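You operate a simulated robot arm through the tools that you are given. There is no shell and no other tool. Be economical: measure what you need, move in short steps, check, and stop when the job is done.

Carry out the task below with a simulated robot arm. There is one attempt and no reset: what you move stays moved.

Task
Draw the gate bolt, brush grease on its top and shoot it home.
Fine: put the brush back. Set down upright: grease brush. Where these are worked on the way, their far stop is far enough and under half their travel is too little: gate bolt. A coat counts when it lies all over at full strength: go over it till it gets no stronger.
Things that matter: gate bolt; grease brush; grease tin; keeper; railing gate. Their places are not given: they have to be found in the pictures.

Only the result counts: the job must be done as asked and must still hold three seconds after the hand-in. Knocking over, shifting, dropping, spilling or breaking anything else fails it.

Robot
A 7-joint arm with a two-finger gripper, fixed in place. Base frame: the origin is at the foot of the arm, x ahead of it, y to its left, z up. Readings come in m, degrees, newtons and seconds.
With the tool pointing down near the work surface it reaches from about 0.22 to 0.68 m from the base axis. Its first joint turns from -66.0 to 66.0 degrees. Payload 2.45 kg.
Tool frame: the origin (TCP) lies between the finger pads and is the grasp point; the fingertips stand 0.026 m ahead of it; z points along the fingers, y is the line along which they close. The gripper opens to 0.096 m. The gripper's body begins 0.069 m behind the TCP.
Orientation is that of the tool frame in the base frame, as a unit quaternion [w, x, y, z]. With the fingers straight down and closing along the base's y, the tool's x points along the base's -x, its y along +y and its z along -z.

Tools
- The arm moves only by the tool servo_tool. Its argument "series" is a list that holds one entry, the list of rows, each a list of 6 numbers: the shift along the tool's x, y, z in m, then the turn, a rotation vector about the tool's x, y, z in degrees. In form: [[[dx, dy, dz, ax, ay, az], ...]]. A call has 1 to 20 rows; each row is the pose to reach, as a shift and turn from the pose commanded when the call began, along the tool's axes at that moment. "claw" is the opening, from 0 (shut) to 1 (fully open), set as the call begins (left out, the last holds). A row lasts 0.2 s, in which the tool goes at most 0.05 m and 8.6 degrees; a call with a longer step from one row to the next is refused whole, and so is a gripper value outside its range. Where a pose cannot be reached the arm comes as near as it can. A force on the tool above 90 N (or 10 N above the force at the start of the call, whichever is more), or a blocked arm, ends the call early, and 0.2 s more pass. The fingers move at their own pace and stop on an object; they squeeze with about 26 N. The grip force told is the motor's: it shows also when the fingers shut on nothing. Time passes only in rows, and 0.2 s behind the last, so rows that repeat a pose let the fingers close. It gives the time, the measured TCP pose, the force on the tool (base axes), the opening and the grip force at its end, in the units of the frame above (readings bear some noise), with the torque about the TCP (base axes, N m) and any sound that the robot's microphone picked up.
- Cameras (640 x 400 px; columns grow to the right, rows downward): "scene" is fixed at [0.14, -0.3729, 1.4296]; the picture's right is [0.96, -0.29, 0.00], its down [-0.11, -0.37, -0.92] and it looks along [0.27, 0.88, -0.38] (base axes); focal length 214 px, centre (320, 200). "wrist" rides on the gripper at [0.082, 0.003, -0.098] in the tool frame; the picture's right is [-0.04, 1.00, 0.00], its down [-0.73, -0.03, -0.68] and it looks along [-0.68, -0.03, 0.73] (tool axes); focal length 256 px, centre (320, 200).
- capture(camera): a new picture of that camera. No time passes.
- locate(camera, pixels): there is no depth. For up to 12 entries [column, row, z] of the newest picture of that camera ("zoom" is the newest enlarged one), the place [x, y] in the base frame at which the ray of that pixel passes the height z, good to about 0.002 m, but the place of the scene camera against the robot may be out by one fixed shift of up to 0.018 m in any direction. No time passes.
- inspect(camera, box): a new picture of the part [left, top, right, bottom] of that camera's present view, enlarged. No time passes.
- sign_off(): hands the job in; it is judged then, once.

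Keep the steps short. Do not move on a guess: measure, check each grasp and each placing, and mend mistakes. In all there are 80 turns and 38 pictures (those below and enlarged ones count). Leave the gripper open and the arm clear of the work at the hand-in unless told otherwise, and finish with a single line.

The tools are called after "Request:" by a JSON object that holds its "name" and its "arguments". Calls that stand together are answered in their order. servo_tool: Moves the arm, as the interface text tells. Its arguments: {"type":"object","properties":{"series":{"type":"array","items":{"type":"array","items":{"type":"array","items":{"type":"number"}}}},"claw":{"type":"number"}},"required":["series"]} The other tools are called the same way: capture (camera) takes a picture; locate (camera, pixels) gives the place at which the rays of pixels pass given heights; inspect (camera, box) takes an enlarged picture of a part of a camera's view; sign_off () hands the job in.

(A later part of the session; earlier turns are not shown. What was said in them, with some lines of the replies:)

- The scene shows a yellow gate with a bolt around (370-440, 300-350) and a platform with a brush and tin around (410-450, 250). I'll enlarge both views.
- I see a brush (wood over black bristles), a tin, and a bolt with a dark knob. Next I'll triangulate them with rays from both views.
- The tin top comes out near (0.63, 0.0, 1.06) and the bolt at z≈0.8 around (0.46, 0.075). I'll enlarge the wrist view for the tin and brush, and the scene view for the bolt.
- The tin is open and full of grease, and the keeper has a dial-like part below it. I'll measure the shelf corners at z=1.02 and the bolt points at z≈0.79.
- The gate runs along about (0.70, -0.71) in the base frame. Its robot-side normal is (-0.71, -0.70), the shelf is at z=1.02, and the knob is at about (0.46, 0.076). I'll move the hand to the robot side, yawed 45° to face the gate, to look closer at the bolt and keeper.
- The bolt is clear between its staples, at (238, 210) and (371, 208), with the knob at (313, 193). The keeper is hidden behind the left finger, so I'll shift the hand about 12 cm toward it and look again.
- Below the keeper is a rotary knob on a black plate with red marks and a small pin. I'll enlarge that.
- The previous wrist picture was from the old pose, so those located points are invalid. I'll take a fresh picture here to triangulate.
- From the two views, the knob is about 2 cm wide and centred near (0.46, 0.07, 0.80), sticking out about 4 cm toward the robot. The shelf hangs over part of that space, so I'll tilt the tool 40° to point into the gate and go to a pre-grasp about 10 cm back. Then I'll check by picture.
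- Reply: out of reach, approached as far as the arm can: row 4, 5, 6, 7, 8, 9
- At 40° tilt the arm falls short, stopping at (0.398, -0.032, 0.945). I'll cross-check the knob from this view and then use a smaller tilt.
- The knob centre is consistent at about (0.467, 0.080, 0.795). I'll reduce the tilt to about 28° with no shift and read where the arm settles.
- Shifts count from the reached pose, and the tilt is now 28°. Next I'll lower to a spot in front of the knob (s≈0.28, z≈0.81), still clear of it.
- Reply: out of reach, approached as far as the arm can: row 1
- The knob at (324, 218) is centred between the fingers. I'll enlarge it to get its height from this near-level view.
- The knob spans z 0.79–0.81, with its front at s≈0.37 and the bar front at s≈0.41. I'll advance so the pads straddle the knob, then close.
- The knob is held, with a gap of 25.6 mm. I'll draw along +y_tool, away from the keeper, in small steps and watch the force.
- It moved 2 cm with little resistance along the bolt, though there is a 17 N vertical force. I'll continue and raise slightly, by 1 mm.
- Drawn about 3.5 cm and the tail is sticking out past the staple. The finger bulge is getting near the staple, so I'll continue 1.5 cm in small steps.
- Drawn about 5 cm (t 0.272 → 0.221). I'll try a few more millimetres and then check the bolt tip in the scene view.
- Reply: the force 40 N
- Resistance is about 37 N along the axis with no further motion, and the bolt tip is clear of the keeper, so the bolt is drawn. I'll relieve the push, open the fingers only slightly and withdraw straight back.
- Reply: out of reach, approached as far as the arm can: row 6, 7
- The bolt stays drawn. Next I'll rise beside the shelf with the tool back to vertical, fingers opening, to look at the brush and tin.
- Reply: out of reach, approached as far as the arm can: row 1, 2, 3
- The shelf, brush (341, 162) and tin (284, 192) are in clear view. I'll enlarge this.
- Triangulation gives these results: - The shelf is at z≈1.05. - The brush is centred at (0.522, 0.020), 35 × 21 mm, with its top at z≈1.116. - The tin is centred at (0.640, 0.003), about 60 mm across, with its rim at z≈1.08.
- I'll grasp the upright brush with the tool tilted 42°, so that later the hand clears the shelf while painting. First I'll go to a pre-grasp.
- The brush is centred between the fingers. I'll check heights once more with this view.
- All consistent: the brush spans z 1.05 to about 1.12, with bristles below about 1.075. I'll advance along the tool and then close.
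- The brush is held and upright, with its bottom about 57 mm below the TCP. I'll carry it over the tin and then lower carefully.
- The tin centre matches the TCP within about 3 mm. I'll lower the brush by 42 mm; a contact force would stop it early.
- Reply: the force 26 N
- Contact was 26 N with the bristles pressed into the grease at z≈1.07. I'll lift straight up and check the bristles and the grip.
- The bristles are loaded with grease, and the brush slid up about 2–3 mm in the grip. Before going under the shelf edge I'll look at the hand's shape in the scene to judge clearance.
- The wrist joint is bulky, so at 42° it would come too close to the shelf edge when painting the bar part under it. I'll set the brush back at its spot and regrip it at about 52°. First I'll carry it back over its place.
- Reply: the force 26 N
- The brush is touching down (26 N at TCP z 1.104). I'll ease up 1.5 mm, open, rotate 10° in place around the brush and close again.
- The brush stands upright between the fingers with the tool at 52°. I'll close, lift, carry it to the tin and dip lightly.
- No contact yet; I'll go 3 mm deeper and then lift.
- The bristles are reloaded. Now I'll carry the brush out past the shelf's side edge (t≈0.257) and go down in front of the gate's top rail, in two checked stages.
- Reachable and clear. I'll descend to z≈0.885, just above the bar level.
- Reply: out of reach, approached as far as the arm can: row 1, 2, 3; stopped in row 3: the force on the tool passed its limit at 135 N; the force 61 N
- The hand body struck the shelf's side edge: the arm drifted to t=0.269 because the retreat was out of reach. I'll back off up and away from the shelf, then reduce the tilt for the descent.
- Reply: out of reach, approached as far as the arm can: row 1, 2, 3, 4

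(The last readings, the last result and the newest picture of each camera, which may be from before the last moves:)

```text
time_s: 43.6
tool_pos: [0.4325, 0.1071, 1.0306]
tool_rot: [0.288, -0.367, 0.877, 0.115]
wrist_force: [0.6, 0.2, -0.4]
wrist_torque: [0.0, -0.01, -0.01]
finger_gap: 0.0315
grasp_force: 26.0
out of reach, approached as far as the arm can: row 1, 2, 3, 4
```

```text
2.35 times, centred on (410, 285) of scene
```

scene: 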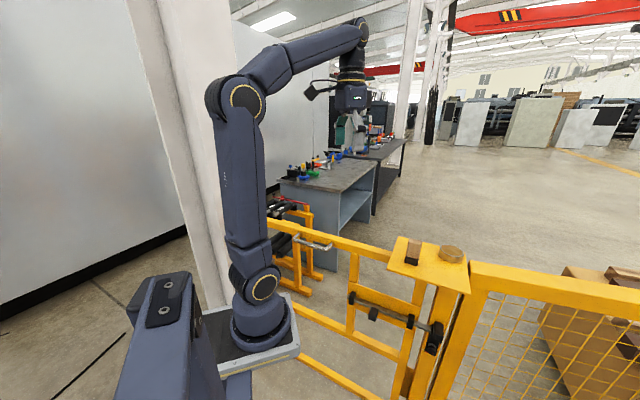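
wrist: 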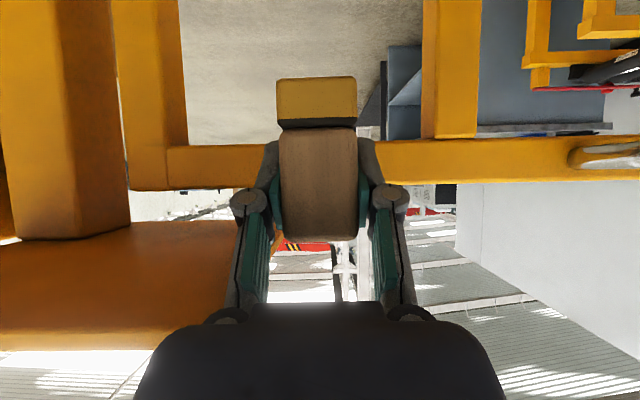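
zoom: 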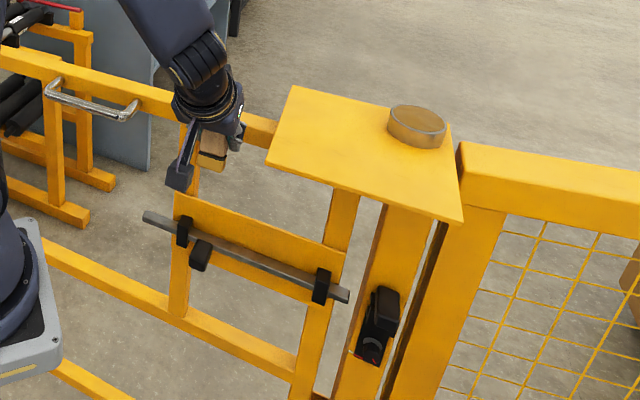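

Nothing else was disturbed, and the hand is now free at t≈0.230 with a 36° tilt. I'll descend to z≈0.885.

Request:
{"name": "servo_tool", "arguments": {"series": [[[0.0172, 0, 0.0236, 0, 0, 0], [0.0344, 0, 0.0472, 0, 0, 0], [0.0516, 0, 0.0708, 0, 0, 0], [0.0688, 0, 0.0944, 0, 0, 0], [0.086, 0, 0.118, 0, 0, 0], [0.086, 0, 0.118, 0, 0, 0]]]}}

```text
time_s: 45.0
tool_pos: [0.4347, 0.1062, 0.8835]
tool_rot: [0.288, -0.368, 0.877, 0.115]
wrist_force: [-0.1, 0.3, -0.6]
wrist_torque: [0.0, -0.04, 0.02]
finger_gap: 0.032
grasp_force: 25.4
```

Clear so far. I'll bring the brush upright again (tilt back to 52°) and move in over the bar, slightly short of the plate, with the bristles about 14 mm above the bar.

Request:
{"name": "servo_tool", "arguments": {"series": [[[-0.004, 0, 0.0067, 0, -4, 0], [-0.0085, 0, 0.0134, 0, -8, 0], [-0.0128, 0, 0.02, 0, -12, 0], [-0.0171, -0.01, 0.0267, 0, -16, 0], [-0.0171, -0.035, 0.0267, 0, -16, 0], [-0.0171, -0.035, 0.0267, 0, -16, 0]]]}}

Request:
{"name": "capture", "arguments": {"camera": "wrist"}}

```text
time_s: 46.2
tool_pos: [0.4608, 0.1128, 0.8732]
tool_rot: [0.4, -0.35, 0.828, 0.178]
wrist_force: [-22.9, -14.3, 26.8]
wrist_torque: [-0.17, -0.55, -0.36]
finger_gap: 0.0333
grasp_force: 25.9
stopped in row 5: the force on the tool passed its limit at 121 N (the readings are from after the stop); the commanded pose is now the measured one
```

```text
7 pictures are left
```

wrist: 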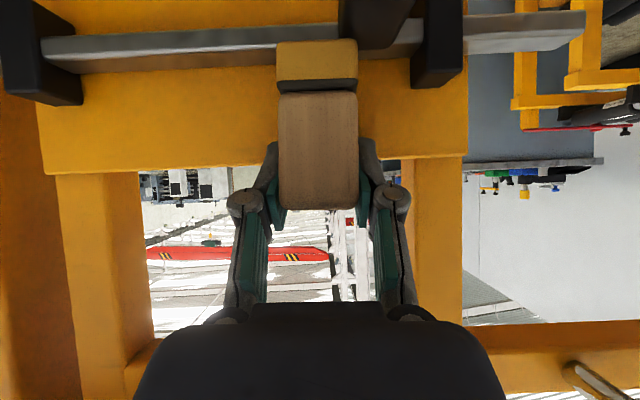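

The stop came from the fingertips: they stick out behind the brush and met the bolt's back plate (s≈0.43), not the bar. The brush also slid a few millimetres. I need to grip the brush with the fingertips level with its back face, so I'll retreat the way I came.

Request:
{"name": "servo_tool", "arguments": {"series": [[[0.003, 0.003, -0.012, 0, 0, 0], [-0.0022, 0.014, -0.0296, 0, 4, 0], [-0.0022, 0.014, -0.0296, 0, 10, 0], [-0.0022, 0.014, -0.0296, 0, 16, 0], [-0.0022, 0.014, -0.0296, 0, 16, 0]]]}}

Request:
{"name": "servo_tool", "arguments": {"series": [[[-0.0236, 0, -0.0323, 0, 0, 0], [-0.0471, 0, -0.0646, 0, 0, 0], [-0.0707, 0, -0.097, 0, 0, 0], [-0.0942, 0, -0.1293, 0, 0, 0], [-0.118, 0, -0.1616, 0, 0, 0], [-0.1413, 0, -0.194, 0, 0, 0], [-0.1767, 0, -0.2424, 0, 0, 0], [-0.1767, 0, -0.2424, 0, 0, 0]]]}}

```text
time_s: 47.4
tool_pos: [0.4386, 0.1081, 0.8917]
tool_rot: [0.28, -0.373, 0.876, 0.126]
wrist_force: [0.5, 0.1, 0.2]
wrist_torque: [0.0, 0.0, -0.02]
finger_gap: 0.0321
grasp_force: 25.8
```

```text
refused: row 7 steps farther than a row can; nothing moved
```

The step was too long; I'll rise again with smaller rows, and also correct the small angular drift of about 1.3°.

Request:
{"name": "servo_tool", "arguments": {"series": [[[-0.0236, 0, -0.0323, 0.5, 0, 0.3], [-0.0471, 0, -0.0646, 1, 0, 0.5], [-0.0707, 0, -0.097, 1.3, 0, 0.7], [-0.0942, 0, -0.1293, 1.3, 0, 0.7], [-0.118, 0, -0.1616, 1.3, 0, 0.7], [-0.1413, 0, -0.194, 1.3, 0, 0.7], [-0.1649, 0, -0.2263, 1.3, 0, 0.7], [-0.1767, 0, -0.2424, 1.3, 0, 0.7], [-0.1767, 0, -0.2424, 1.3, 0, 0.7]]]}}

```text
time_s: 49.4
tool_pos: [0.4406, 0.1074, 1.1918]
tool_rot: [0.284, -0.364, 0.879, 0.119]
wrist_force: [-0.7, -0.4, -0.5]
wrist_torque: [-0.02, -0.03, 0.02]
finger_gap: 0.0319
grasp_force: 26.3
```

Now I'll bring the brush upright above its original place, about 2 cm high.

Request:
{"name": "servo_tool", "arguments": {"series": [[[0.001, -0.04, -0.001, 0, -4, 0], [0.002, -0.08, -0.002, 0, -8, 0], [0.0032, -0.1205, -0.0024, 0, -12, 0], [0.0032, -0.1205, -0.0024, 0, -16, 0], [0.0194, -0.1205, 0.0198, 0, -16, 0], [0.0356, -0.1205, 0.042, 0, -16, 0], [0.0356, -0.1205, 0.042, 0, -16, 0]]]}}

Request:
{"name": "inspect", "arguments": {"camera": "wrist", "box": [200, 0, 440, 240]}}

```text
time_s: 51.0
tool_pos: [0.5262, 0.0182, 1.1384]
tool_rot: [0.403, -0.343, 0.832, 0.167]
wrist_force: [1.1, 0.0, 0.8]
wrist_torque: [0.02, -0.01, 0.03]
finger_gap: 0.0315
grasp_force: 25.5
```

```text
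1.67 times, centred on (320, 120) of wrist
```

zoom: 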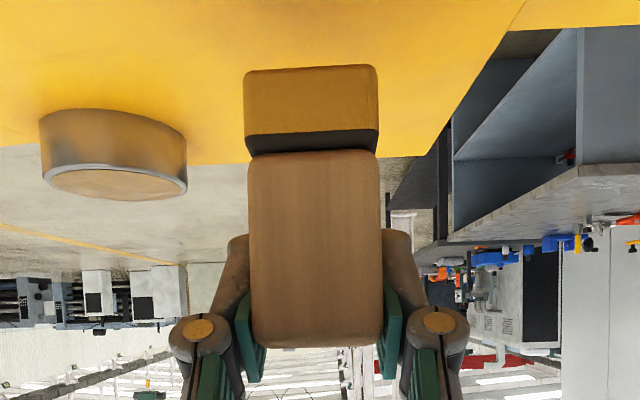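

The brush is upright but has slid down about 15 mm in the grip, so contact is expected at TCP z≈1.119. I'll lower gently.

Request:
{"name": "servo_tool", "arguments": {"series": [[[0.0079, 0.002, 0.0062, 0, 0, 0], [0.011, 0.002, 0.0086, 0, 0, 0], [0.0134, 0.002, 0.0105, 0, 0, 0], [0.015, 0.002, 0.0117, 0, 0, 0], [0.0165, 0.002, 0.0129, 0, 0, 0], [0.0165, 0.002, 0.0129, 0, 0, 0]]]}}

```text
time_s: 52.4
tool_pos: [0.5234, 0.0212, 1.1188]
tool_rot: [0.405, -0.344, 0.83, 0.167]
wrist_force: [-2.3, -2.2, 21.3]
wrist_torque: [-0.34, 0.36, -0.01]
finger_gap: 0.032
grasp_force: 25.9
```

Touchdown at TCP z 1.1188. I'll ease, open, shift back 15.5 mm with the tilt reduced to 46°, and close so the tips end at the brush's back face.

Request:
{"name": "servo_tool", "arguments": {"series": [[[-0.0008, 0, -0.0006, 0, 0, 0], [-0.0008, 0, -0.0006, 0, 0, 0]]]}}

Request:
{"name": "servo_tool", "arguments": {"series": [[[0, 0, 0, 0, 0, 0], [0, 0, 0, 0, 0, 0], [0.004, 0, -0.0035, 0, 0, 0], [0.008, 0, -0.007, 0, 3, 0], [0.0119, 0, -0.0104, 0, 6, 0], [0.0119, 0, -0.0104, 0, 6, 0]]], "claw": 0.5}}

Request:
{"name": "servo_tool", "arguments": {"series": [[[0, 0, 0, 0, 0, 0], [0, 0, 0, 0, 0, 0], [0, 0, 0, 0, 0, 0], [0, 0, 0, 0, 0, 0]]], "claw": 0}}

```text
time_s: 53.0
tool_pos: [0.5234, 0.0201, 1.1192]
tool_rot: [0.405, -0.343, 0.831, 0.167]
wrist_force: [4.9, -0.7, 21.7]
wrist_torque: [-0.26, 0.09, 0.05]
finger_gap: 0.0321
grasp_force: 26.1
```

```text
time_s: 54.4
tool_pos: [0.5118, 0.0091, 1.1146]
tool_rot: [0.359, -0.352, 0.852, 0.149]
wrist_force: [-0.4, -0.8, 0.1]
wrist_torque: [0.02, -0.01, 0.01]
finger_gap: 0.048
grasp_force: 0.1
```

```text
time_s: 55.4
tool_pos: [0.5126, 0.0082, 1.1151]
tool_rot: [0.36, -0.352, 0.851, 0.149]
wrist_force: [0.0, -0.4, 3.4]
wrist_torque: [0.0, -0.01, 0.03]
finger_gap: 0.0329
grasp_force: 25.9
```

Regripped (gap 32.9 mm, place pose (0.5126, 0.0082, 1.1151)). I'll lift and carry sideways clear of the shelf at t≈0.232, tilting to 40°.

Request:
{"name": "servo_tool", "arguments": {"series": [[[-0.018, 0, -0.0174, 0, 0, 0], [-0.036, 0, -0.0347, 0, 0, 0], [-0.0539, 0, -0.0521, 0, 0, 0], [-0.0565, 0.031, -0.0494, 0, 1.5, 0], [-0.0591, 0.062, -0.0467, 0, 3, 0], [-0.0617, 0.093, -0.044, 0, 4.5, 0], [-0.0643, 0.1246, -0.0413, 0, 6, 0], [-0.0643, 0.1246, -0.0413, 0, 6, 0]]]}}

```text
time_s: 57.2
tool_pos: [0.4326, 0.1082, 1.1905]
tool_rot: [0.314, -0.36, 0.869, 0.131]
wrist_force: [0.3, -0.4, -0.8]
wrist_torque: [0.02, -0.01, 0.02]
finger_gap: 0.033
grasp_force: 26.1
```

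Clear. I'll descend to z≈0.895 at this spot.

Request:
{"name": "servo_tool", "arguments": {"series": [[[0.027, 0, 0.0323, 0, 0, 0], [0.054, 0, 0.0647, 0, 0, 0], [0.0815, 0, 0.097, 0, 0, 0], [0.1086, 0, 0.1294, 0, 0, 0], [0.1357, 0, 0.1617, 0, 0, 0], [0.163, 0, 0.194, 0, 0, 0], [0.19, 0, 0.2264, 0, 0, 0], [0.19, 0, 0.2264, 0, 0, 0]]]}}

```text
time_s: 59.0
tool_pos: [0.4333, 0.1072, 0.8937]
tool_rot: [0.315, -0.359, 0.869, 0.13]
wrist_force: [0.1, 0.5, 0.7]
wrist_torque: [0.02, 0.01, 0.0]
finger_gap: 0.0328
grasp_force: 25.7
out of reach, approached as far as the arm can: row 5, 6
```

Good. I'll bring the brush upright (46°) and slide sideways to t≈0.285, between knob and far staple, still in front of the bar and above it. Then I'll look.

Request:
{"name": "servo_tool", "arguments": {"series": [[[0.0005, -0.015, 0.002, 0, -2, 0], [0.001, -0.03, 0.005, 0, -4, 0], [0.002, -0.0545, 0.0101, 0, -6, 0], [0.002, -0.0545, 0.0101, 0, -6, 0]]]}}

Request:
{"name": "capture", "arguments": {"camera": "wrist"}}

```text
time_s: 60.0
tool_pos: [0.4756, 0.0733, 0.8855]
tool_rot: [0.359, -0.352, 0.852, 0.149]
wrist_force: [0.3, 0.1, -0.7]
wrist_torque: [0.0, -0.02, 0.03]
finger_gap: 0.0331
grasp_force: 25.9
```

```text
5 pictures are left
```

wrist: 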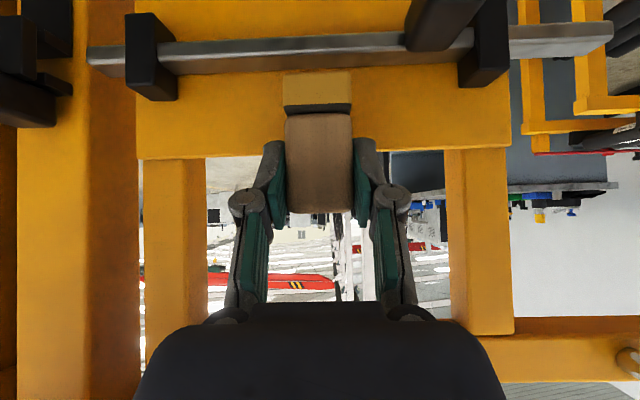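

The brush hangs upright in front of the bar, about 16 mm above its top. I'll move in 12 mm over the bar and then lower onto it.

Request:
{"name": "servo_tool", "arguments": {"series": [[[-0.004, 0, 0.0042, 0, 0, 0], [-0.0081, 0, 0.0084, 0, 0, 0], [-0.0081, 0, 0.0084, 0, 0, 0]]]}}

Request:
{"name": "servo_tool", "arguments": {"series": [[[0.0043, 0, 0.0042, 0, 0, 0], [0.0079, 0, 0.0076, 0, 0, 0], [0.01, 0, 0.0097, 0, 0, 0], [0.0115, 0, 0.0111, 0, 0, 0], [0.0122, 0, 0.0118, 0, 0, 0], [0.0122, 0, 0.0118, 0, 0, 0]]]}}

```text
time_s: 60.8
tool_pos: [0.4827, 0.0817, 0.8838]
tool_rot: [0.358, -0.352, 0.852, 0.149]
wrist_force: [0.1, 0.4, -0.3]
wrist_torque: [0.03, 0.01, 0.0]
finger_gap: 0.0328
grasp_force: 25.8
```

```text
time_s: 62.2
tool_pos: [0.4839, 0.0787, 0.8678]
tool_rot: [0.359, -0.352, 0.852, 0.149]
wrist_force: [0.4, -0.4, -0.4]
wrist_torque: [0.01, 0.02, 0.0]
finger_gap: 0.0327
grasp_force: 26.1
```

No contact yet at z 0.868; I'll go on in 1 mm steps.

Request:
{"name": "servo_tool", "arguments": {"series": [[[0.0007, 0, 0.0007, 0, 0, 0], [0.0014, 0, 0.0014, 0, 0, 0], [0.0022, 0, 0.0021, 0, 0, 0], [0.0029, 0, 0.0028, 0, 0, 0], [0.0029, 0, 0.0028, 0, 0, 0]]]}}

```text
time_s: 63.4
tool_pos: [0.4829, 0.0784, 0.8646]
tool_rot: [0.359, -0.351, 0.852, 0.149]
wrist_force: [0.4, -0.7, 0.4]
wrist_torque: [-0.02, 0.0, 0.03]
finger_gap: 0.0329
grasp_force: 25.8
```

Still no force, so I'll look closely at the contact.

Request:
{"name": "inspect", "arguments": {"camera": "wrist", "box": [190, 0, 450, 150]}}

```text
2.46 times, centred on (320, 75) of wrist
```

zoom: 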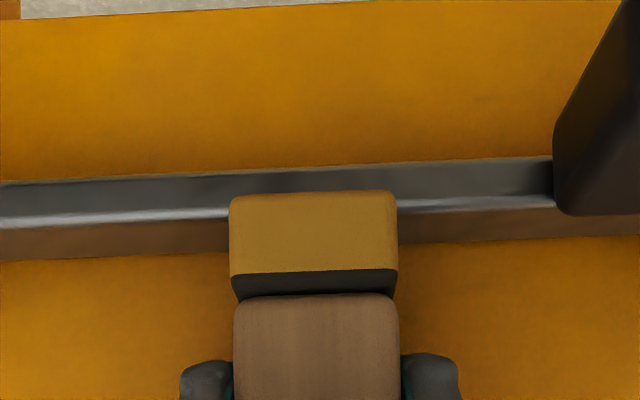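

The bristles are right at the bar top (z≈0.804) but about 5 mm too near the front. I'll shift in 4.5 mm and press down 2 mm.

Request:
{"name": "servo_tool", "arguments": {"series": [[[-0.0016, 0, 0.0016, 0, 0, 0], [-0.0031, 0, 0.0032, 0, 0, 0], [-0.0024, 0, 0.0039, 0, 0, 0], [-0.0017, 0, 0.0046, 0, 0, 0], [-0.0017, 0, 0.0046, 0, 0, 0]]]}}

```text
time_s: 64.6
tool_pos: [0.4857, 0.0818, 0.8619]
tool_rot: [0.359, -0.352, 0.852, 0.149]
wrist_force: [-20.8, -15.9, 20.9]
wrist_torque: [0.1, 0.04, 0.46]
finger_gap: 0.033
grasp_force: 25.8
```

Contact on both the bar (21 N down) and the plate (26 N). I'll ease off the plate by 1.5 mm and stroke along the bar toward the far staple and back toward the knob.

Request:
{"name": "servo_tool", "arguments": {"series": [[[0.0006, -0.006, -0.0014, 0, 0, 0], [0.0006, -0.02, -0.0014, 0, 0, 0], [0.0006, -0.034, -0.0014, 0, 0, 0], [0.0006, -0.05, -0.0014, 0, 0, 0], [0.0006, -0.066, -0.0014, 0, 0, 0], [0.0006, -0.066, -0.0014, 0, 0, 0], [0.0006, -0.05, -0.0014, 0, 0, 0], [0.0006, -0.034, -0.0014, 0, 0, 0], [0.0006, -0.018, -0.0014, 0, 0, 0], [0.0006, -0.002, -0.0014, 0, 0, 0], [0.0006, 0.012, -0.0014, 0, 0, 0], [0.0006, 0.025, -0.0014, 0, 0, 0], [0.0006, 0.025, -0.0014, 0, 0, 0]]]}}

Request:
{"name": "inspect", "arguments": {"camera": "wrist", "box": [90, 0, 490, 150]}}

```text
time_s: 67.4
tool_pos: [0.4674, 0.1, 0.8626]
tool_rot: [0.359, -0.352, 0.851, 0.149]
wrist_force: [-1.1, -8.0, 12.3]
wrist_torque: [-0.02, -0.17, -0.05]
finger_gap: 0.0329
grasp_force: 26.2
```

```text
1.60 times, centred on (290, 75) of wrist
```

zoom: 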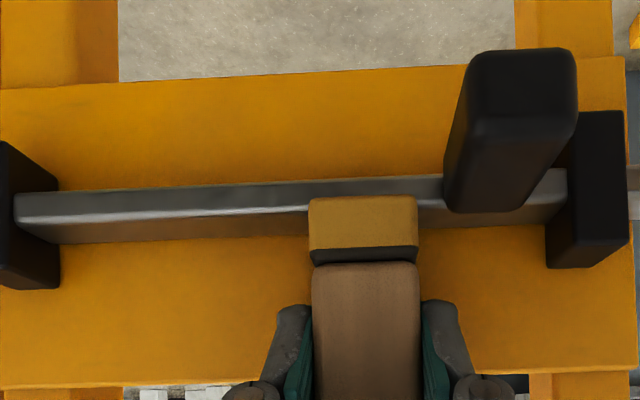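

One pass is done with about 12 N contact. The greased stretch left of the brush looks slightly changed but not golden yet, so I'll make repeated passes over the full length between knob and staple.

Request:
{"name": "servo_tool", "arguments": {"series": [[[0, 0.005, 0, 0, 0, 0], [0, -0.015, 0, 0, 0, 0], [0, -0.035, 0, 0, 0, 0], [0, -0.055, 0, 0, 0, 0], [0, -0.075, 0, 0, 0, 0], [0, -0.095, 0, 0, 0, 0], [0, -0.095, 0, 0, 0, 0], [0, -0.075, 0, 0, 0, 0], [0, -0.055, 0, 0, 0, 0], [0, -0.035, 0, 0, 0, 0], [0, -0.015, 0, 0, 0, 0], [0, 0.005, 0, 0, 0, 0], [0, 0.005, 0, 0, 0, 0]]]}}

Request:
{"name": "servo_tool", "arguments": {"series": [[[0, -0.02, 0.0, 0, 0, 0], [0, -0.04, 0, 0, 0, 0], [0, -0.06, 0, 0, 0, 0], [0, -0.08, 0, 0, 0, 0], [0, -0.1, 0, 0, 0, 0], [0, -0.1, 0, 0, 0, 0]]]}}

Request:
{"name": "inspect", "arguments": {"camera": "wrist", "box": [230, 0, 590, 150]}}

```text
time_s: 70.2
tool_pos: [0.4636, 0.104, 0.8631]
tool_rot: [0.358, -0.352, 0.852, 0.148]
wrist_force: [-3.2, -5.3, -2.9]
wrist_torque: [-0.12, 0.01, 0.07]
finger_gap: 0.0332
grasp_force: 25.7
```

```text
time_s: 71.6
tool_pos: [0.5339, 0.0337, 0.8626]
tool_rot: [0.358, -0.351, 0.852, 0.149]
wrist_force: [-25.4, -9.3, 14.9]
wrist_torque: [0.01, 0.25, 0.65]
finger_gap: 0.0333
grasp_force: 26.1
```

```text
1.78 times, centred on (410, 75) of wrist
```

zoom: 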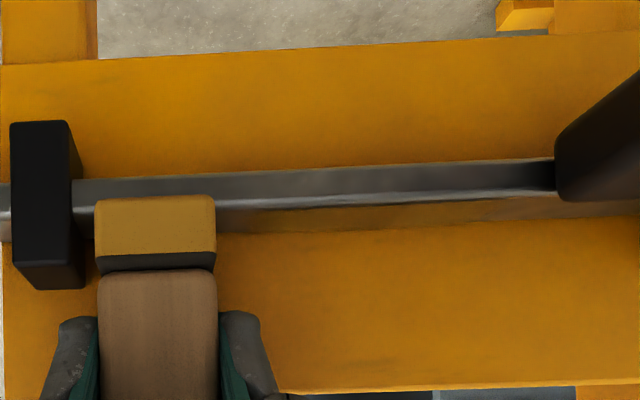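

A golden coat now shows on the bar top from about x=245 to x=505 in the enlargement (t≈0.33 to 0.25), so this is the zone, and the brush passes beyond both ends. I'll go over it several more times to full strength, including with small in/out shifts.

Request:
{"name": "servo_tool", "arguments": {"series": [[[0, 0.02, 0.0, 0, 0, 0], [0, 0.04, 0, 0, 0, 0], [0, 0.06, 0, 0, 0, 0], [0, 0.08, 0, 0, 0, 0], [0, 0.099, 0, 0, 0, 0], [0, 0.08, 0, 0, 0, 0], [0, 0.06, 0, 0, 0, 0], [0, 0.04, 0, 0, 0, 0], [0, 0.02, 0, 0, 0, 0], [0.0007, 0, 0.0, 0, 0, 0], [0.0007, 0.02, 0, 0, 0, 0], [0.0007, 0.04, 0, 0, 0, 0], [0.0007, 0.06, 0, 0, 0, 0], [0.0007, 0.08, 0, 0, 0, 0], [0.0007, 0.099, 0, 0, 0, 0], [0.0007, 0.08, 0, 0, 0, 0], [0.0007, 0.06, 0, 0, 0, 0], [0.0007, 0.04, 0, 0, 0, 0], [0.0007, 0.02, 0, 0, 0, 0], [0.0007, 0, 0, 0, 0, 0]]]}}

Request:
{"name": "servo_tool", "arguments": {"series": [[[0, 0.015, 0, 0, 0, 0], [0, 0.03, 0, 0, 0, 0], [0, 0.045, 0, 0, 0, 0], [0, 0.06, 0, 0, 0, 0], [0, 0.075, 0, 0, 0, 0], [0, 0.09, 0, 0, 0, 0], [0, 0.099, 0, 0, 0, 0], [0, 0.099, 0, 0, 0, 0], [0, 0.085, 0, 0, 0, 0], [0, 0.07, 0, 0, 0, 0], [0, 0.055, 0, 0, 0, 0], [0, 0.04, 0, 0, 0, 0], [0, 0.025, 0, 0, 0, 0], [0, 0.01, 0, 0, 0, 0], [0, 0, 0, 0, 0, 0]]]}}

Request:
{"name": "servo_tool", "arguments": {"series": [[[-0.0007, 0.015, 0.0007, 0, 0, 0], [-0.0007, 0.03, 0.0007, 0, 0, 0], [-0.0007, 0.045, 0.0007, 0, 0, 0], [-0.0007, 0.06, 0.0007, 0, 0, 0], [-0.0007, 0.075, 0.0007, 0, 0, 0], [-0.0007, 0.09, 0.0007, 0, 0, 0], [-0.0007, 0.099, 0.0007, 0, 0, 0], [-0.0007, 0.099, 0.0007, 0, 0, 0], [-0.0007, 0.085, 0.0007, 0, 0, 0], [-0.0007, 0.07, 0.0007, 0, 0, 0], [-0.0007, 0.055, 0.0007, 0, 0, 0], [-0.0007, 0.04, 0.0007, 0, 0, 0], [-0.0007, 0.025, 0.0007, 0, 0, 0], [-0.0007, 0.01, 0.0007, 0, 0, 0], [0, 0, 0, 0, 0, 0]]]}}

Request:
{"name": "inspect", "arguments": {"camera": "wrist", "box": [230, 0, 590, 150]}}

```text
time_s: 75.8
tool_pos: [0.5351, 0.0312, 0.8624]
tool_rot: [0.359, -0.351, 0.852, 0.149]
wrist_force: [-0.2, 0.4, 0.1]
wrist_torque: [0.0, 0.05, 0.01]
finger_gap: 0.033
grasp_force: 25.7
```

```text
time_s: 79.0
tool_pos: [0.5354, 0.0324, 0.8612]
tool_rot: [0.359, -0.351, 0.852, 0.148]
wrist_force: [-10.9, -3.7, 1.9]
wrist_torque: [-0.02, 0.17, 0.39]
finger_gap: 0.033
grasp_force: 26.3
```

```text
time_s: 82.2
tool_pos: [0.5366, 0.031, 0.8622]
tool_rot: [0.36, -0.352, 0.851, 0.15]
wrist_force: [-1.9, -0.8, 0.0]
wrist_torque: [0.02, 0.01, 0.08]
finger_gap: 0.0331
grasp_force: 26.3
```

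```text
1.78 times, centred on (410, 75) of wrist
```

zoom: 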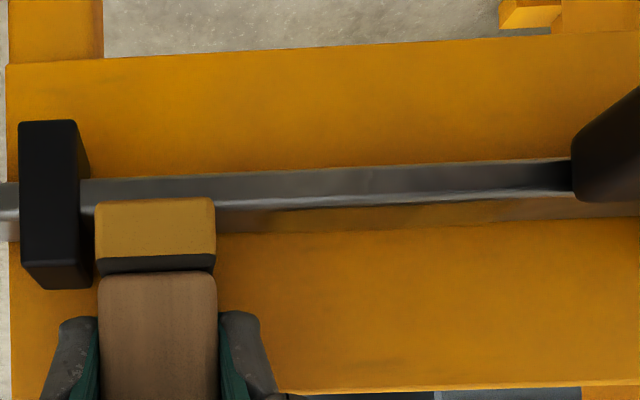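

The coat spans about x=240–520, with a possibly weaker front edge at the left end. I'll make more passes pressed 1 mm deeper, one set shifted 3 mm toward the front edge and one at the back.

Request:
{"name": "servo_tool", "arguments": {"series": [[[0.0029, 0, -0.0014, 0, 0, 0], [0.0029, 0.015, -0.0014, 0, 0, 0], [0.0029, 0.03, -0.0014, 0, 0, 0], [0.0029, 0.045, -0.0014, 0, 0, 0], [0.0029, 0.06, -0.0014, 0, 0, 0], [0.0029, 0.075, -0.0014, 0, 0, 0], [0.0029, 0.09, -0.0014, 0, 0, 0], [0.0029, 0.098, -0.0014, 0, 0, 0], [0.0029, 0.085, -0.0014, 0, 0, 0], [0.0029, 0.07, -0.0014, 0, 0, 0], [0.0029, 0.055, -0.0014, 0, 0, 0], [0.0029, 0.04, -0.0014, 0, 0, 0], [0.0029, 0.025, -0.0014, 0, 0, 0], [0.0029, 0.01, -0.0014, 0, 0, 0], [0.0029, 0, -0.0014, 0, 0, 0]]]}}

Request:
{"name": "servo_tool", "arguments": {"series": [[[-0.0018, 0, 0.0018, 0, 0, 0], [-0.0018, 0.015, 0.0018, 0, 0, 0], [-0.0018, 0.03, 0.0018, 0, 0, 0], [-0.0018, 0.045, 0.0018, 0, 0, 0], [-0.0018, 0.06, 0.0018, 0, 0, 0], [-0.0018, 0.075, 0.0018, 0, 0, 0], [-0.0018, 0.09, 0.0018, 0, 0, 0], [-0.0018, 0.098, 0.0018, 0, 0, 0], [-0.0018, 0.085, 0.0018, 0, 0, 0], [-0.0018, 0.07, 0.0018, 0, 0, 0], [-0.0018, 0.055, 0.0018, 0, 0, 0], [-0.0018, 0.04, 0.0018, 0, 0, 0], [-0.0018, 0.025, 0.0018, 0, 0, 0], [-0.0018, 0.01, 0.0018, 0, 0, 0], [-0.0018, 0, 0.0018, 0, 0, 0]]]}}

Request:
{"name": "servo_tool", "arguments": {"series": [[[0.0004, 0.015, 0.0004, 0, 0, 0], [0.0004, 0.03, 0.0004, 0, 0, 0], [0.0004, 0.045, 0.0004, 0, 0, 0], [0.0004, 0.06, 0.0004, 0, 0, 0], [0.0004, 0.075, 0.0004, 0, 0, 0], [0.0004, 0.09, 0.0004, 0, 0, 0], [0.0004, 0.098, 0.0004, 0, 0, 0], [0.0004, 0.098, 0.0004, 0, 0, 0], [0.0004, 0.085, 0.0004, 0, 0, 0], [0.0004, 0.07, 0.0004, 0, 0, 0], [0.0004, 0.055, 0.0004, 0, 0, 0], [0.0004, 0.04, 0.0004, 0, 0, 0], [0.0004, 0.025, 0.0004, 0, 0, 0], [0.0004, 0.01, 0.0004, 0, 0, 0], [0, 0, 0, 0, 0, 0]]]}}

```text
time_s: 85.4
tool_pos: [0.5322, 0.03, 0.8592]
tool_rot: [0.359, -0.351, 0.852, 0.149]
wrist_force: [-2.5, 3.6, 11.8]
wrist_torque: [0.24, 0.02, 0.07]
finger_gap: 0.0331
grasp_force: 25.5
```

```text
time_s: 88.6
tool_pos: [0.5338, 0.0318, 0.8609]
tool_rot: [0.358, -0.352, 0.852, 0.15]
wrist_force: [-0.9, 0.3, -0.2]
wrist_torque: [-0.02, -0.01, 0.04]
finger_gap: 0.0333
grasp_force: 26.2
```

```text
time_s: 91.8
tool_pos: [0.5343, 0.0317, 0.8599]
tool_rot: [0.359, -0.352, 0.852, 0.149]
wrist_force: [-0.4, 0.3, -0.9]
wrist_torque: [0.04, 0.0, -0.01]
finger_gap: 0.0331
grasp_force: 26.1
```

The brush had slid up slightly, so the last passes were light. I'll press down 2 mm more and make two more firm passes.

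Request:
{"name": "servo_tool", "arguments": {"series": [[[0.0005, 0, 0.0024, 0, 0, 0], [0.0009, 0.004, 0.0028, 0, 0, 0], [0.0009, 0.02, 0.0028, 0, 0, 0], [0.0009, 0.035, 0.0028, 0, 0, 0], [0.0009, 0.05, 0.0028, 0, 0, 0], [0.0009, 0.065, 0.0028, 0, 0, 0], [0.0009, 0.08, 0.0028, 0, 0, 0], [0.0009, 0.095, 0.0028, 0, 0, 0]]]}}

Request:
{"name": "servo_tool", "arguments": {"series": [[[0, -0.015, 0, 0, 0, 0], [0, -0.03, 0, 0, 0, 0], [0, -0.045, 0, 0, 0, 0], [0, -0.06, 0, 0, 0, 0], [0, -0.075, 0, 0, 0, 0], [0, -0.092, 0, 0, 0, 0], [0, -0.092, 0, 0, 0, 0]]]}}

```text
time_s: 93.6
tool_pos: [0.469, 0.0994, 0.8589]
tool_rot: [0.359, -0.352, 0.852, 0.148]
wrist_force: [2.8, -18.2, 28.4]
wrist_torque: [-0.03, -0.4, -0.02]
finger_gap: 0.0331
grasp_force: 25.9
```

```text
time_s: 95.2
tool_pos: [0.5335, 0.0344, 0.858]
tool_rot: [0.36, -0.351, 0.852, 0.148]
wrist_force: [-0.3, -1.0, -0.7]
wrist_torque: [-0.04, 0.01, -0.01]
finger_gap: 0.0329
grasp_force: 26.1
```

Firm contact of 28 N on that pass. One more round trip 1 mm deeper, with the brush parked back toward the knob end.

Request:
{"name": "servo_tool", "arguments": {"series": [[[0.0007, 0, 0.0007, 0, 0, 0], [0.0011, 0.015, 0.0011, 0, 0, 0], [0.0011, 0.03, 0.0011, 0, 0, 0], [0.0011, 0.045, 0.0011, 0, 0, 0], [0.0011, 0.06, 0.0011, 0, 0, 0], [0.0011, 0.075, 0.0011, 0, 0, 0], [0.0011, 0.093, 0.0011, 0, 0, 0], [0.0011, 0.078, 0.0011, 0, 0, 0], [0.0011, 0.06, 0.0011, 0, 0, 0], [0.0011, 0.045, 0.0011, 0, 0, 0], [0.0011, 0.03, 0.0011, 0, 0, 0], [0.0011, 0.015, 0.0011, 0, 0, 0], [0.0011, 0, 0.0011, 0, 0, 0], [0.0011, 0, 0.0011, 0, 0, 0]]]}}

Request:
{"name": "inspect", "arguments": {"camera": "wrist", "box": [270, 30, 510, 130]}}

```text
time_s: 98.2
tool_pos: [0.5323, 0.0349, 0.8573]
tool_rot: [0.36, -0.352, 0.851, 0.15]
wrist_force: [-10.3, -0.1, 11.0]
wrist_torque: [0.14, 0.05, 0.24]
finger_gap: 0.0334
grasp_force: 25.7
```

```text
2.67 times, centred on (390, 80) of wrist
```

zoom: 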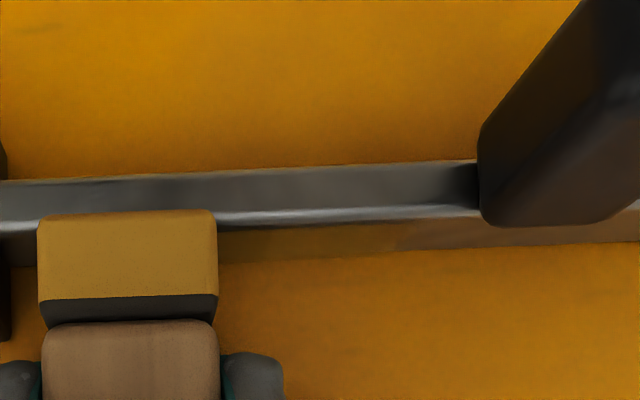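

The golden coat is now even across the full width and ends sharply at the zone's own edge, so it's at full strength. The picture budget is spent, so I'll finish by measured poses and forces. First I'll lift off, back out and move to t≈0.23, as on the way in.

Request:
{"name": "servo_tool", "arguments": {"series": [[[-0.0065, 0, -0.0063, 0, 0, 0], [-0.0129, 0, -0.0125, 0, 0, 0], [-0.0032, 0, -0.0226, 0, 0, 0], [-0.0032, 0.022, -0.0226, 0, 0, 0], [-0.0032, 0.045, -0.0226, 0, 0, 0], [-0.0032, 0.067, -0.0226, 0, 0, 0], [-0.0068, 0.085, -0.026, 0, 2, 0], [-0.0104, 0.105, -0.0296, 0, 4, 0], [-0.0104, 0.121, -0.0296, 0, 6, 0], [-0.0104, 0.121, -0.0296, 0, 6, 0]]]}}

```text
time_s: 100.4
tool_pos: [0.4383, 0.1107, 0.8861]
tool_rot: [0.314, -0.359, 0.869, 0.13]
wrist_force: [0.3, -0.2, -0.4]
wrist_torque: [0.0, -0.03, -0.02]
finger_gap: 0.0329
grasp_force: 26.1
```

Free. I'll rise to z≈1.19, easing 5 mm away from the rail first.

Request:
{"name": "servo_tool", "arguments": {"series": [[[0.0042, 0, -0.0035, 0, 0, 0], [-0.0228, 0, -0.036, 0, 0, 0], [-0.0498, 0, -0.0684, 0, 0, 0], [-0.0768, 0, -0.1, 0, 0, 0], [-0.1038, 0, -0.1324, 0, 0, 0], [-0.133, 0, -0.167, 0, 0, 0], [-0.162, 0, -0.202, 0, 0, 0], [-0.1913, 0, -0.2364, 0, 0, 0], [-0.1913, 0, -0.2364, 0, 0, 0]]]}}

```text
time_s: 102.4
tool_pos: [0.4365, 0.1071, 1.1905]
tool_rot: [0.315, -0.359, 0.869, 0.131]
wrist_force: [0.4, -1.5, -0.8]
wrist_torque: [-0.01, -0.01, 0.0]
finger_gap: 0.0328
grasp_force: 25.3
out of reach, approached as far as the arm can: row 2, 3
```

Now over to the brush's place, upright again at 46°, stopping at about z 1.125.

Request:
{"name": "servo_tool", "arguments": {"series": [[[0.003, -0.031, -0.0026, 0, -1.5, 0], [0.006, -0.062, -0.0052, 0, -3, 0], [0.009, -0.093, -0.0078, 0, -4.5, 0], [0.0123, -0.1237, -0.0104, 0, -6, 0], [0.0333, -0.1237, 0.0147, 0, -6, 0], [0.0544, -0.1237, 0.0398, 0, -6, 0], [0.0544, -0.1237, 0.0398, 0, -6, 0]]]}}

```text
time_s: 104.0
tool_pos: [0.5103, 0.008, 1.1236]
tool_rot: [0.36, -0.351, 0.852, 0.149]
wrist_force: [0.1, 0.3, -1.0]
wrist_torque: [0.03, 0.01, 0.0]
finger_gap: 0.0328
grasp_force: 25.7
```

I'll lower slowly: first 11 mm, then in 1 mm steps with force readings.

Request:
{"name": "servo_tool", "arguments": {"series": [[[0.004, 0, 0.0038, 0, 0, 0], [0.0079, 0, 0.0076, 0, 0, 0], [0.0086, 0, 0.0083, 0, 0, 0], [0.0086, 0, 0.0083, 0, 0, 0]]]}}

Request:
{"name": "servo_tool", "arguments": {"series": [[[0.0007, 0, 0.0007, 0, 0, 0], [0.0014, 0, 0.0014, 0, 0, 0], [0.0014, 0, 0.0014, 0, 0, 0]]]}}

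```text
time_s: 105.0
tool_pos: [0.5104, 0.009, 1.1114]
tool_rot: [0.359, -0.351, 0.852, 0.148]
wrist_force: [0.8, 0.3, -1.0]
wrist_torque: [0.01, 0.0, -0.01]
finger_gap: 0.0331
grasp_force: 26.3
```

```text
time_s: 105.8
tool_pos: [0.5112, 0.0086, 1.1096]
tool_rot: [0.359, -0.351, 0.852, 0.149]
wrist_force: [-0.5, 0.8, 0.1]
wrist_torque: [0.02, 0.01, 0.01]
finger_gap: 0.0326
grasp_force: 25.9
```

No contact yet at 1.1096. I'll continue down in small steps.

Request:
{"name": "servo_tool", "arguments": {"series": [[[0.0007, 0, 0.0007, 0, 0, 0], [0.0014, 0, 0.0014, 0, 0, 0], [0.0014, 0, 0.0014, 0, 0, 0]]]}}

Request:
{"name": "servo_tool", "arguments": {"series": [[[0.0007, 0, 0.0007, 0, 0, 0], [0.0014, 0, 0.0014, 0, 0, 0], [0.0014, 0, 0.0014, 0, 0, 0]]]}}

```text
time_s: 106.6
tool_pos: [0.5117, 0.0089, 1.1088]
tool_rot: [0.361, -0.351, 0.851, 0.149]
wrist_force: [-4.2, -0.7, 15.3]
wrist_torque: [-0.04, 0.06, 0.02]
finger_gap: 0.033
grasp_force: 26.1
```

```text
time_s: 107.4
tool_pos: [0.5128, 0.0081, 1.1067]
tool_rot: [0.36, -0.351, 0.851, 0.148]
wrist_force: [4.6, 3.2, 25.6]
wrist_torque: [0.41, -0.4, 0.01]
finger_gap: 0.033
grasp_force: 26.2
```

Touching the shelf at 25 N. I'll ease off 1.5 mm, open slowly and back straight out along the tool axis.

Request:
{"name": "servo_tool", "arguments": {"series": [[[-0.0011, 0, -0.001, 0, 0, 0], [-0.0011, 0, -0.001, 0, 0, 0]]]}}

Request:
{"name": "servo_tool", "arguments": {"series": [[[0, 0, 0, 0, 0, 0], [0, 0, 0, 0, 0, 0], [0, 0, 0, 0, 0, 0], [0, 0, -0.02, 0, 0, 0], [0, 0, -0.045, 0, 0, 0], [0, 0, -0.08, 0, 0, 0], [0, 0, -0.08, 0, 0, 0]]], "claw": 0.5}}

```text
time_s: 108.0
tool_pos: [0.5107, 0.0086, 1.1072]
tool_rot: [0.358, -0.352, 0.852, 0.149]
wrist_force: [5.1, 4.4, 15.5]
wrist_torque: [0.35, -0.42, 0.01]
finger_gap: 0.033
grasp_force: 25.8
```

```text
time_s: 109.6
tool_pos: [0.469, -0.0337, 1.1621]
tool_rot: [0.359, -0.351, 0.852, 0.149]
wrist_force: [0.3, -0.3, 0.1]
wrist_torque: [-0.02, -0.03, -0.02]
finger_gap: 0.0478
grasp_force: 0.0
```

The brush is released. Next I'll shoot the bolt home, starting with a move sideways past the shelf edge at t≈0.23 while returning to the 28° tilt used before.

Request:
{"name": "servo_tool", "arguments": {"series": [[[-0.007, 0.02, -0.007, 0, 6, 0], [-0.0144, 0.045, -0.0139, 0, 12, 0], [-0.0144, 0.08, -0.0139, 0, 18, 0], [-0.03, 0.105, 0.002, 0, 18, 0], [-0.045, 0.1254, 0.018, 0, 18, 0], [-0.061, 0.1254, 0.0343, 0, 18, 0], [-0.061, 0.1254, 0.0343, 0, 18, 0]]], "claw": 0.33}}

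```text
time_s: 111.2
tool_pos: [0.4289, 0.1062, 1.1821]
tool_rot: [0.221, -0.371, 0.897, 0.092]
wrist_force: [0.6, 1.0, -0.2]
wrist_torque: [-0.02, 0.0, 0.02]
finger_gap: 0.0317
grasp_force: 0.2
```

Good. I'll descend to z≈0.875 in front of the rail.

Request:
{"name": "servo_tool", "arguments": {"series": [[[0.0255, 0, 0.0361, 0, 0, 0], [0.046, 0, 0.075, 0, 0, 0], [0.0664, 0, 0.1138, 0, 0, 0], [0.0868, 0, 0.1526, 0, 0, 0], [0.1072, 0, 0.1914, 0, 0, 0], [0.1276, 0, 0.2302, 0, 0, 0], [0.148, 0, 0.269, 0, 0, 0], [0.148, 0, 0.269, 0, 0, 0]]]}}

```text
time_s: 113.0
tool_pos: [0.4249, 0.101, 0.8751]
tool_rot: [0.222, -0.37, 0.897, 0.091]
wrist_force: [0.4, 0.3, 0.3]
wrist_torque: [-0.02, 0.01, 0.01]
finger_gap: 0.0316
grasp_force: 0.1
```

I'm nearly above the knob now. I'll align to the earlier grip line (s 0.378, t 0.222) and lower straight down around it, checking forces.

Request:
{"name": "servo_tool", "arguments": {"series": [[[-0.0053, 0.007, 0.0028, 0, 0, 0], [-0.0053, 0.007, 0.0028, 0, 0, 0], [0.0041, 0.007, 0.0205, 0, 0, 0], [0.0088, 0.007, 0.0293, 0, 0, 0], [0.0111, 0.007, 0.0337, 0, 0, 0], [0.0111, 0.007, 0.0337, 0, 0, 0]]]}}

```text
time_s: 114.4
tool_pos: [0.4247, 0.11, 0.841]
tool_rot: [0.222, -0.371, 0.897, 0.092]
wrist_force: [0.2, -0.1, 0.8]
wrist_torque: [-0.02, -0.02, -0.01]
finger_gap: 0.0317
grasp_force: 0.1
```

Aligned at t 0.2225. I'll lower the last 35 mm slowly.

Request:
{"name": "servo_tool", "arguments": {"series": [[[0.0035, 0, 0.0066, 0, 0, 0], [0.007, 0, 0.0133, 0, 0, 0], [0.0105, 0, 0.0199, 0, 0, 0], [0.014, 0, 0.0265, 0, 0, 0], [0.0164, 0, 0.0309, 0, 0, 0], [0.0164, 0, 0.0309, 0, 0, 0]]]}}

Request:
{"name": "servo_tool", "arguments": {"series": [[[0, 0, 0, 0, 0, 0], [0, 0, 0, 0, 0, 0], [0, 0, 0, 0, 0, 0]]], "claw": 0}}

```text
time_s: 115.8
tool_pos: [0.4247, 0.1109, 0.8063]
tool_rot: [0.223, -0.371, 0.897, 0.093]
wrist_force: [0.0, 0.0, 0.2]
wrist_torque: [-0.01, 0.04, 0.01]
finger_gap: 0.0316
grasp_force: 0.0
```

```text
time_s: 116.6
tool_pos: [0.424, 0.11, 0.8051]
tool_rot: [0.221, -0.372, 0.897, 0.092]
wrist_force: [0.4, 0.3, 0.5]
wrist_torque: [0.02, -0.03, 0.0]
finger_gap: 0.0002
grasp_force: 26.0
```

The fingers shut on nothing. Comparing the last pictures shows the knob's left edge moved from t≈0.23 to ≈0.277, so the firm final brush strokes dragged the greased bolt most of the way back. The closed fingers are now on the tail side of the knob, at its level, so I can push it home. I'll push along -y_tool in small steps and watch the force.

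Request:
{"name": "servo_tool", "arguments": {"series": [[[0, -0.005, 0, 0, 0, 0], [0, -0.01, 0, 0, 0, 0], [0, -0.015, 0, 0, 0, 0], [0, -0.02, 0, 0, 0, 0], [0, -0.02, 0, 0, 0, 0]]]}}

```text
time_s: 117.8
tool_pos: [0.4393, 0.0961, 0.8051]
tool_rot: [0.221, -0.371, 0.897, 0.092]
wrist_force: [-0.2, 0.2, 0.2]
wrist_torque: [0.01, -0.04, 0.0]
finger_gap: 0.0
grasp_force: 26.2
```

Still free at t 0.243; the knob's home face should be met at about 0.249. Continuing in 2 mm steps.

Request:
{"name": "servo_tool", "arguments": {"series": [[[0, -0.002, 0, 0, 0, 0], [0, -0.004, 0, 0, 0, 0], [0, -0.006, 0, 0, 0, 0], [0, -0.008, 0, 0, 0, 0], [0, -0.008, 0, 0, 0, 0]]]}}

```text
time_s: 119.0
tool_pos: [0.4403, 0.0953, 0.8054]
tool_rot: [0.217, -0.375, 0.895, 0.1]
wrist_force: [-41.3, 30.3, 18.7]
wrist_torque: [-0.43, -0.37, -0.3]
finger_gap: 0.0001
grasp_force: 25.9
```

The push met a firm stop (51 N) at t 0.244. To be sure where the knob really is, I'll back off, withdraw horizontally, line up at t≈0.271 with open fingers, and grip the knob properly.

Request:
{"name": "servo_tool", "arguments": {"series": [[[0, 0.008, 0, 0, 0, 0], [0.02, 0.006, -0.0106, 0, 0, 0], [0.042, 0.0, -0.0222, 0, 0, 0], [0.0707, -0.005, -0.0374, 0, 0, 0], [0.0707, -0.021, -0.0374, 0, 0, 0], [0.0707, -0.021, -0.0374, 0, 0, 0]]]}}

Request:
{"name": "servo_tool", "arguments": {"series": [[[0, 0, 0, 0, 0, 0], [0, 0, 0, 0, 0, 0], [0, 0, 0, 0, 0, 0]]], "claw": 0.65}}

```text
time_s: 120.4
tool_pos: [0.4031, 0.0185, 0.8057]
tool_rot: [0.221, -0.371, 0.897, 0.092]
wrist_force: [-0.7, 0.2, -0.8]
wrist_torque: [-0.02, -0.02, -0.01]
finger_gap: 0.0
grasp_force: 26.3
```

```text
time_s: 121.2
tool_pos: [0.4022, 0.0196, 0.8053]
tool_rot: [0.221, -0.371, 0.897, 0.092]
wrist_force: [0.9, -0.1, -0.2]
wrist_torque: [-0.03, 0.01, 0.0]
finger_gap: 0.0626
grasp_force: 0.0
```

Lined up at t 0.2705 with a 63 mm opening. I'll advance 80 mm and close.

Request:
{"name": "servo_tool", "arguments": {"series": [[[-0.018, 0, 0.0094, 0, 0, 0], [-0.036, 0, 0.0187, 0, 0, 0], [-0.054, 0, 0.028, 0, 0, 0], [-0.0707, 0, 0.0374, 0, 0, 0], [-0.0707, 0, 0.0374, 0, 0, 0]]]}}

Request:
{"name": "servo_tool", "arguments": {"series": [[[0, 0, 0, 0, 0, 0], [0, 0, 0, 0, 0, 0], [0, 0, 0, 0, 0, 0], [0, 0, 0, 0, 0, 0]]], "claw": 0}}

```text
time_s: 122.4
tool_pos: [0.4594, 0.0734, 0.8054]
tool_rot: [0.221, -0.37, 0.898, 0.092]
wrist_force: [-0.1, -0.1, -0.6]
wrist_torque: [0.0, -0.02, 0.0]
finger_gap: 0.0626
grasp_force: 0.0
```

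```text
time_s: 123.4
tool_pos: [0.4585, 0.0735, 0.806]
tool_rot: [0.222, -0.371, 0.897, 0.093]
wrist_force: [-4.2, 6.1, 2.0]
wrist_torque: [0.23, 0.1, 0.17]
finger_gap: 0.0257
grasp_force: 45.2
```

The knob is held, with TCP at t 0.2722, the same as at the very start (0.2721). I'll press a few millimetres toward the keeper to confirm the stop.

Request:
{"name": "servo_tool", "arguments": {"series": [[[0, -0.002, 0, 0, 0, 0], [0, -0.004, 0, 0, 0, 0], [0, -0.004, 0, 0, 0, 0]]]}}

Request:
{"name": "servo_tool", "arguments": {"series": [[[0, 0.003, 0, 0, 0, 0], [0, 0.003, 0, 0, 0, 0]]]}}

```text
time_s: 124.2
tool_pos: [0.4596, 0.0748, 0.8062]
tool_rot: [0.22, -0.373, 0.896, 0.096]
wrist_force: [-19.5, 22.9, 9.4]
wrist_torque: [-0.07, 0.66, 0.54]
finger_gap: 0.0259
grasp_force: 45.1
```

```text
time_s: 124.8
tool_pos: [0.4594, 0.0742, 0.8045]
tool_rot: [0.221, -0.371, 0.897, 0.094]
wrist_force: [-11.4, 14.4, -4.0]
wrist_torque: [0.98, -0.43, 0.55]
finger_gap: 0.0259
grasp_force: 44.7
```

The stop is firm, so the bolt is home. I'll open, back out horizontally and leave the arm clear.

Request:
{"name": "servo_tool", "arguments": {"series": [[[0, 0, 0, 0, 0, 0], [0, 0, 0, 0, 0, 0], [0, 0, 0, 0, 0, 0], [0.018, 0, -0.0094, 0, 0, 0], [0.036, 0, -0.0187, 0, 0, 0], [0.054, 0, -0.028, 0, 0, 0], [0.0707, 0, -0.0374, 0, 0, 0], [0.0707, 0, -0.0374, 0, 0, 0]]], "claw": 0.65}}

Request:
{"name": "servo_tool", "arguments": {"series": [[[0, 0, 0, 0, 0, 0], [0, 0, 0, 0, 0, 0], [0, 0, 0, 0, 0, 0]]], "claw": 1}}

```text
time_s: 126.6
tool_pos: [0.4045, 0.0191, 0.8053]
tool_rot: [0.221, -0.371, 0.897, 0.092]
wrist_force: [0.6, 0.6, 0.0]
wrist_torque: [0.01, 0.0, 0.01]
finger_gap: 0.0623
grasp_force: 0.1
```

```text
time_s: 127.4
tool_pos: [0.4045, 0.0195, 0.8062]
tool_rot: [0.221, -0.372, 0.897, 0.092]
wrist_force: [-0.1, 0.2, -1.0]
wrist_torque: [0.0, 0.02, 0.02]
finger_gap: 0.0956
grasp_force: 0.0
```

The hand is open and about 7 cm clear of the knob. The bolt is against its home stop and the brush was set down with firm flat contact, so I'm handing in.

Request:
{"name": "sign_off", "arguments": {}}

```text
The job is handed in.
```

The bolt was drawn, greased on top and shot home against its stop, and the brush was put back on the shelf. With no pictures left I could not check that the brush stands upright or that the coat is full at its far end, and the last firm strokes dragged the bolt most of the way home.
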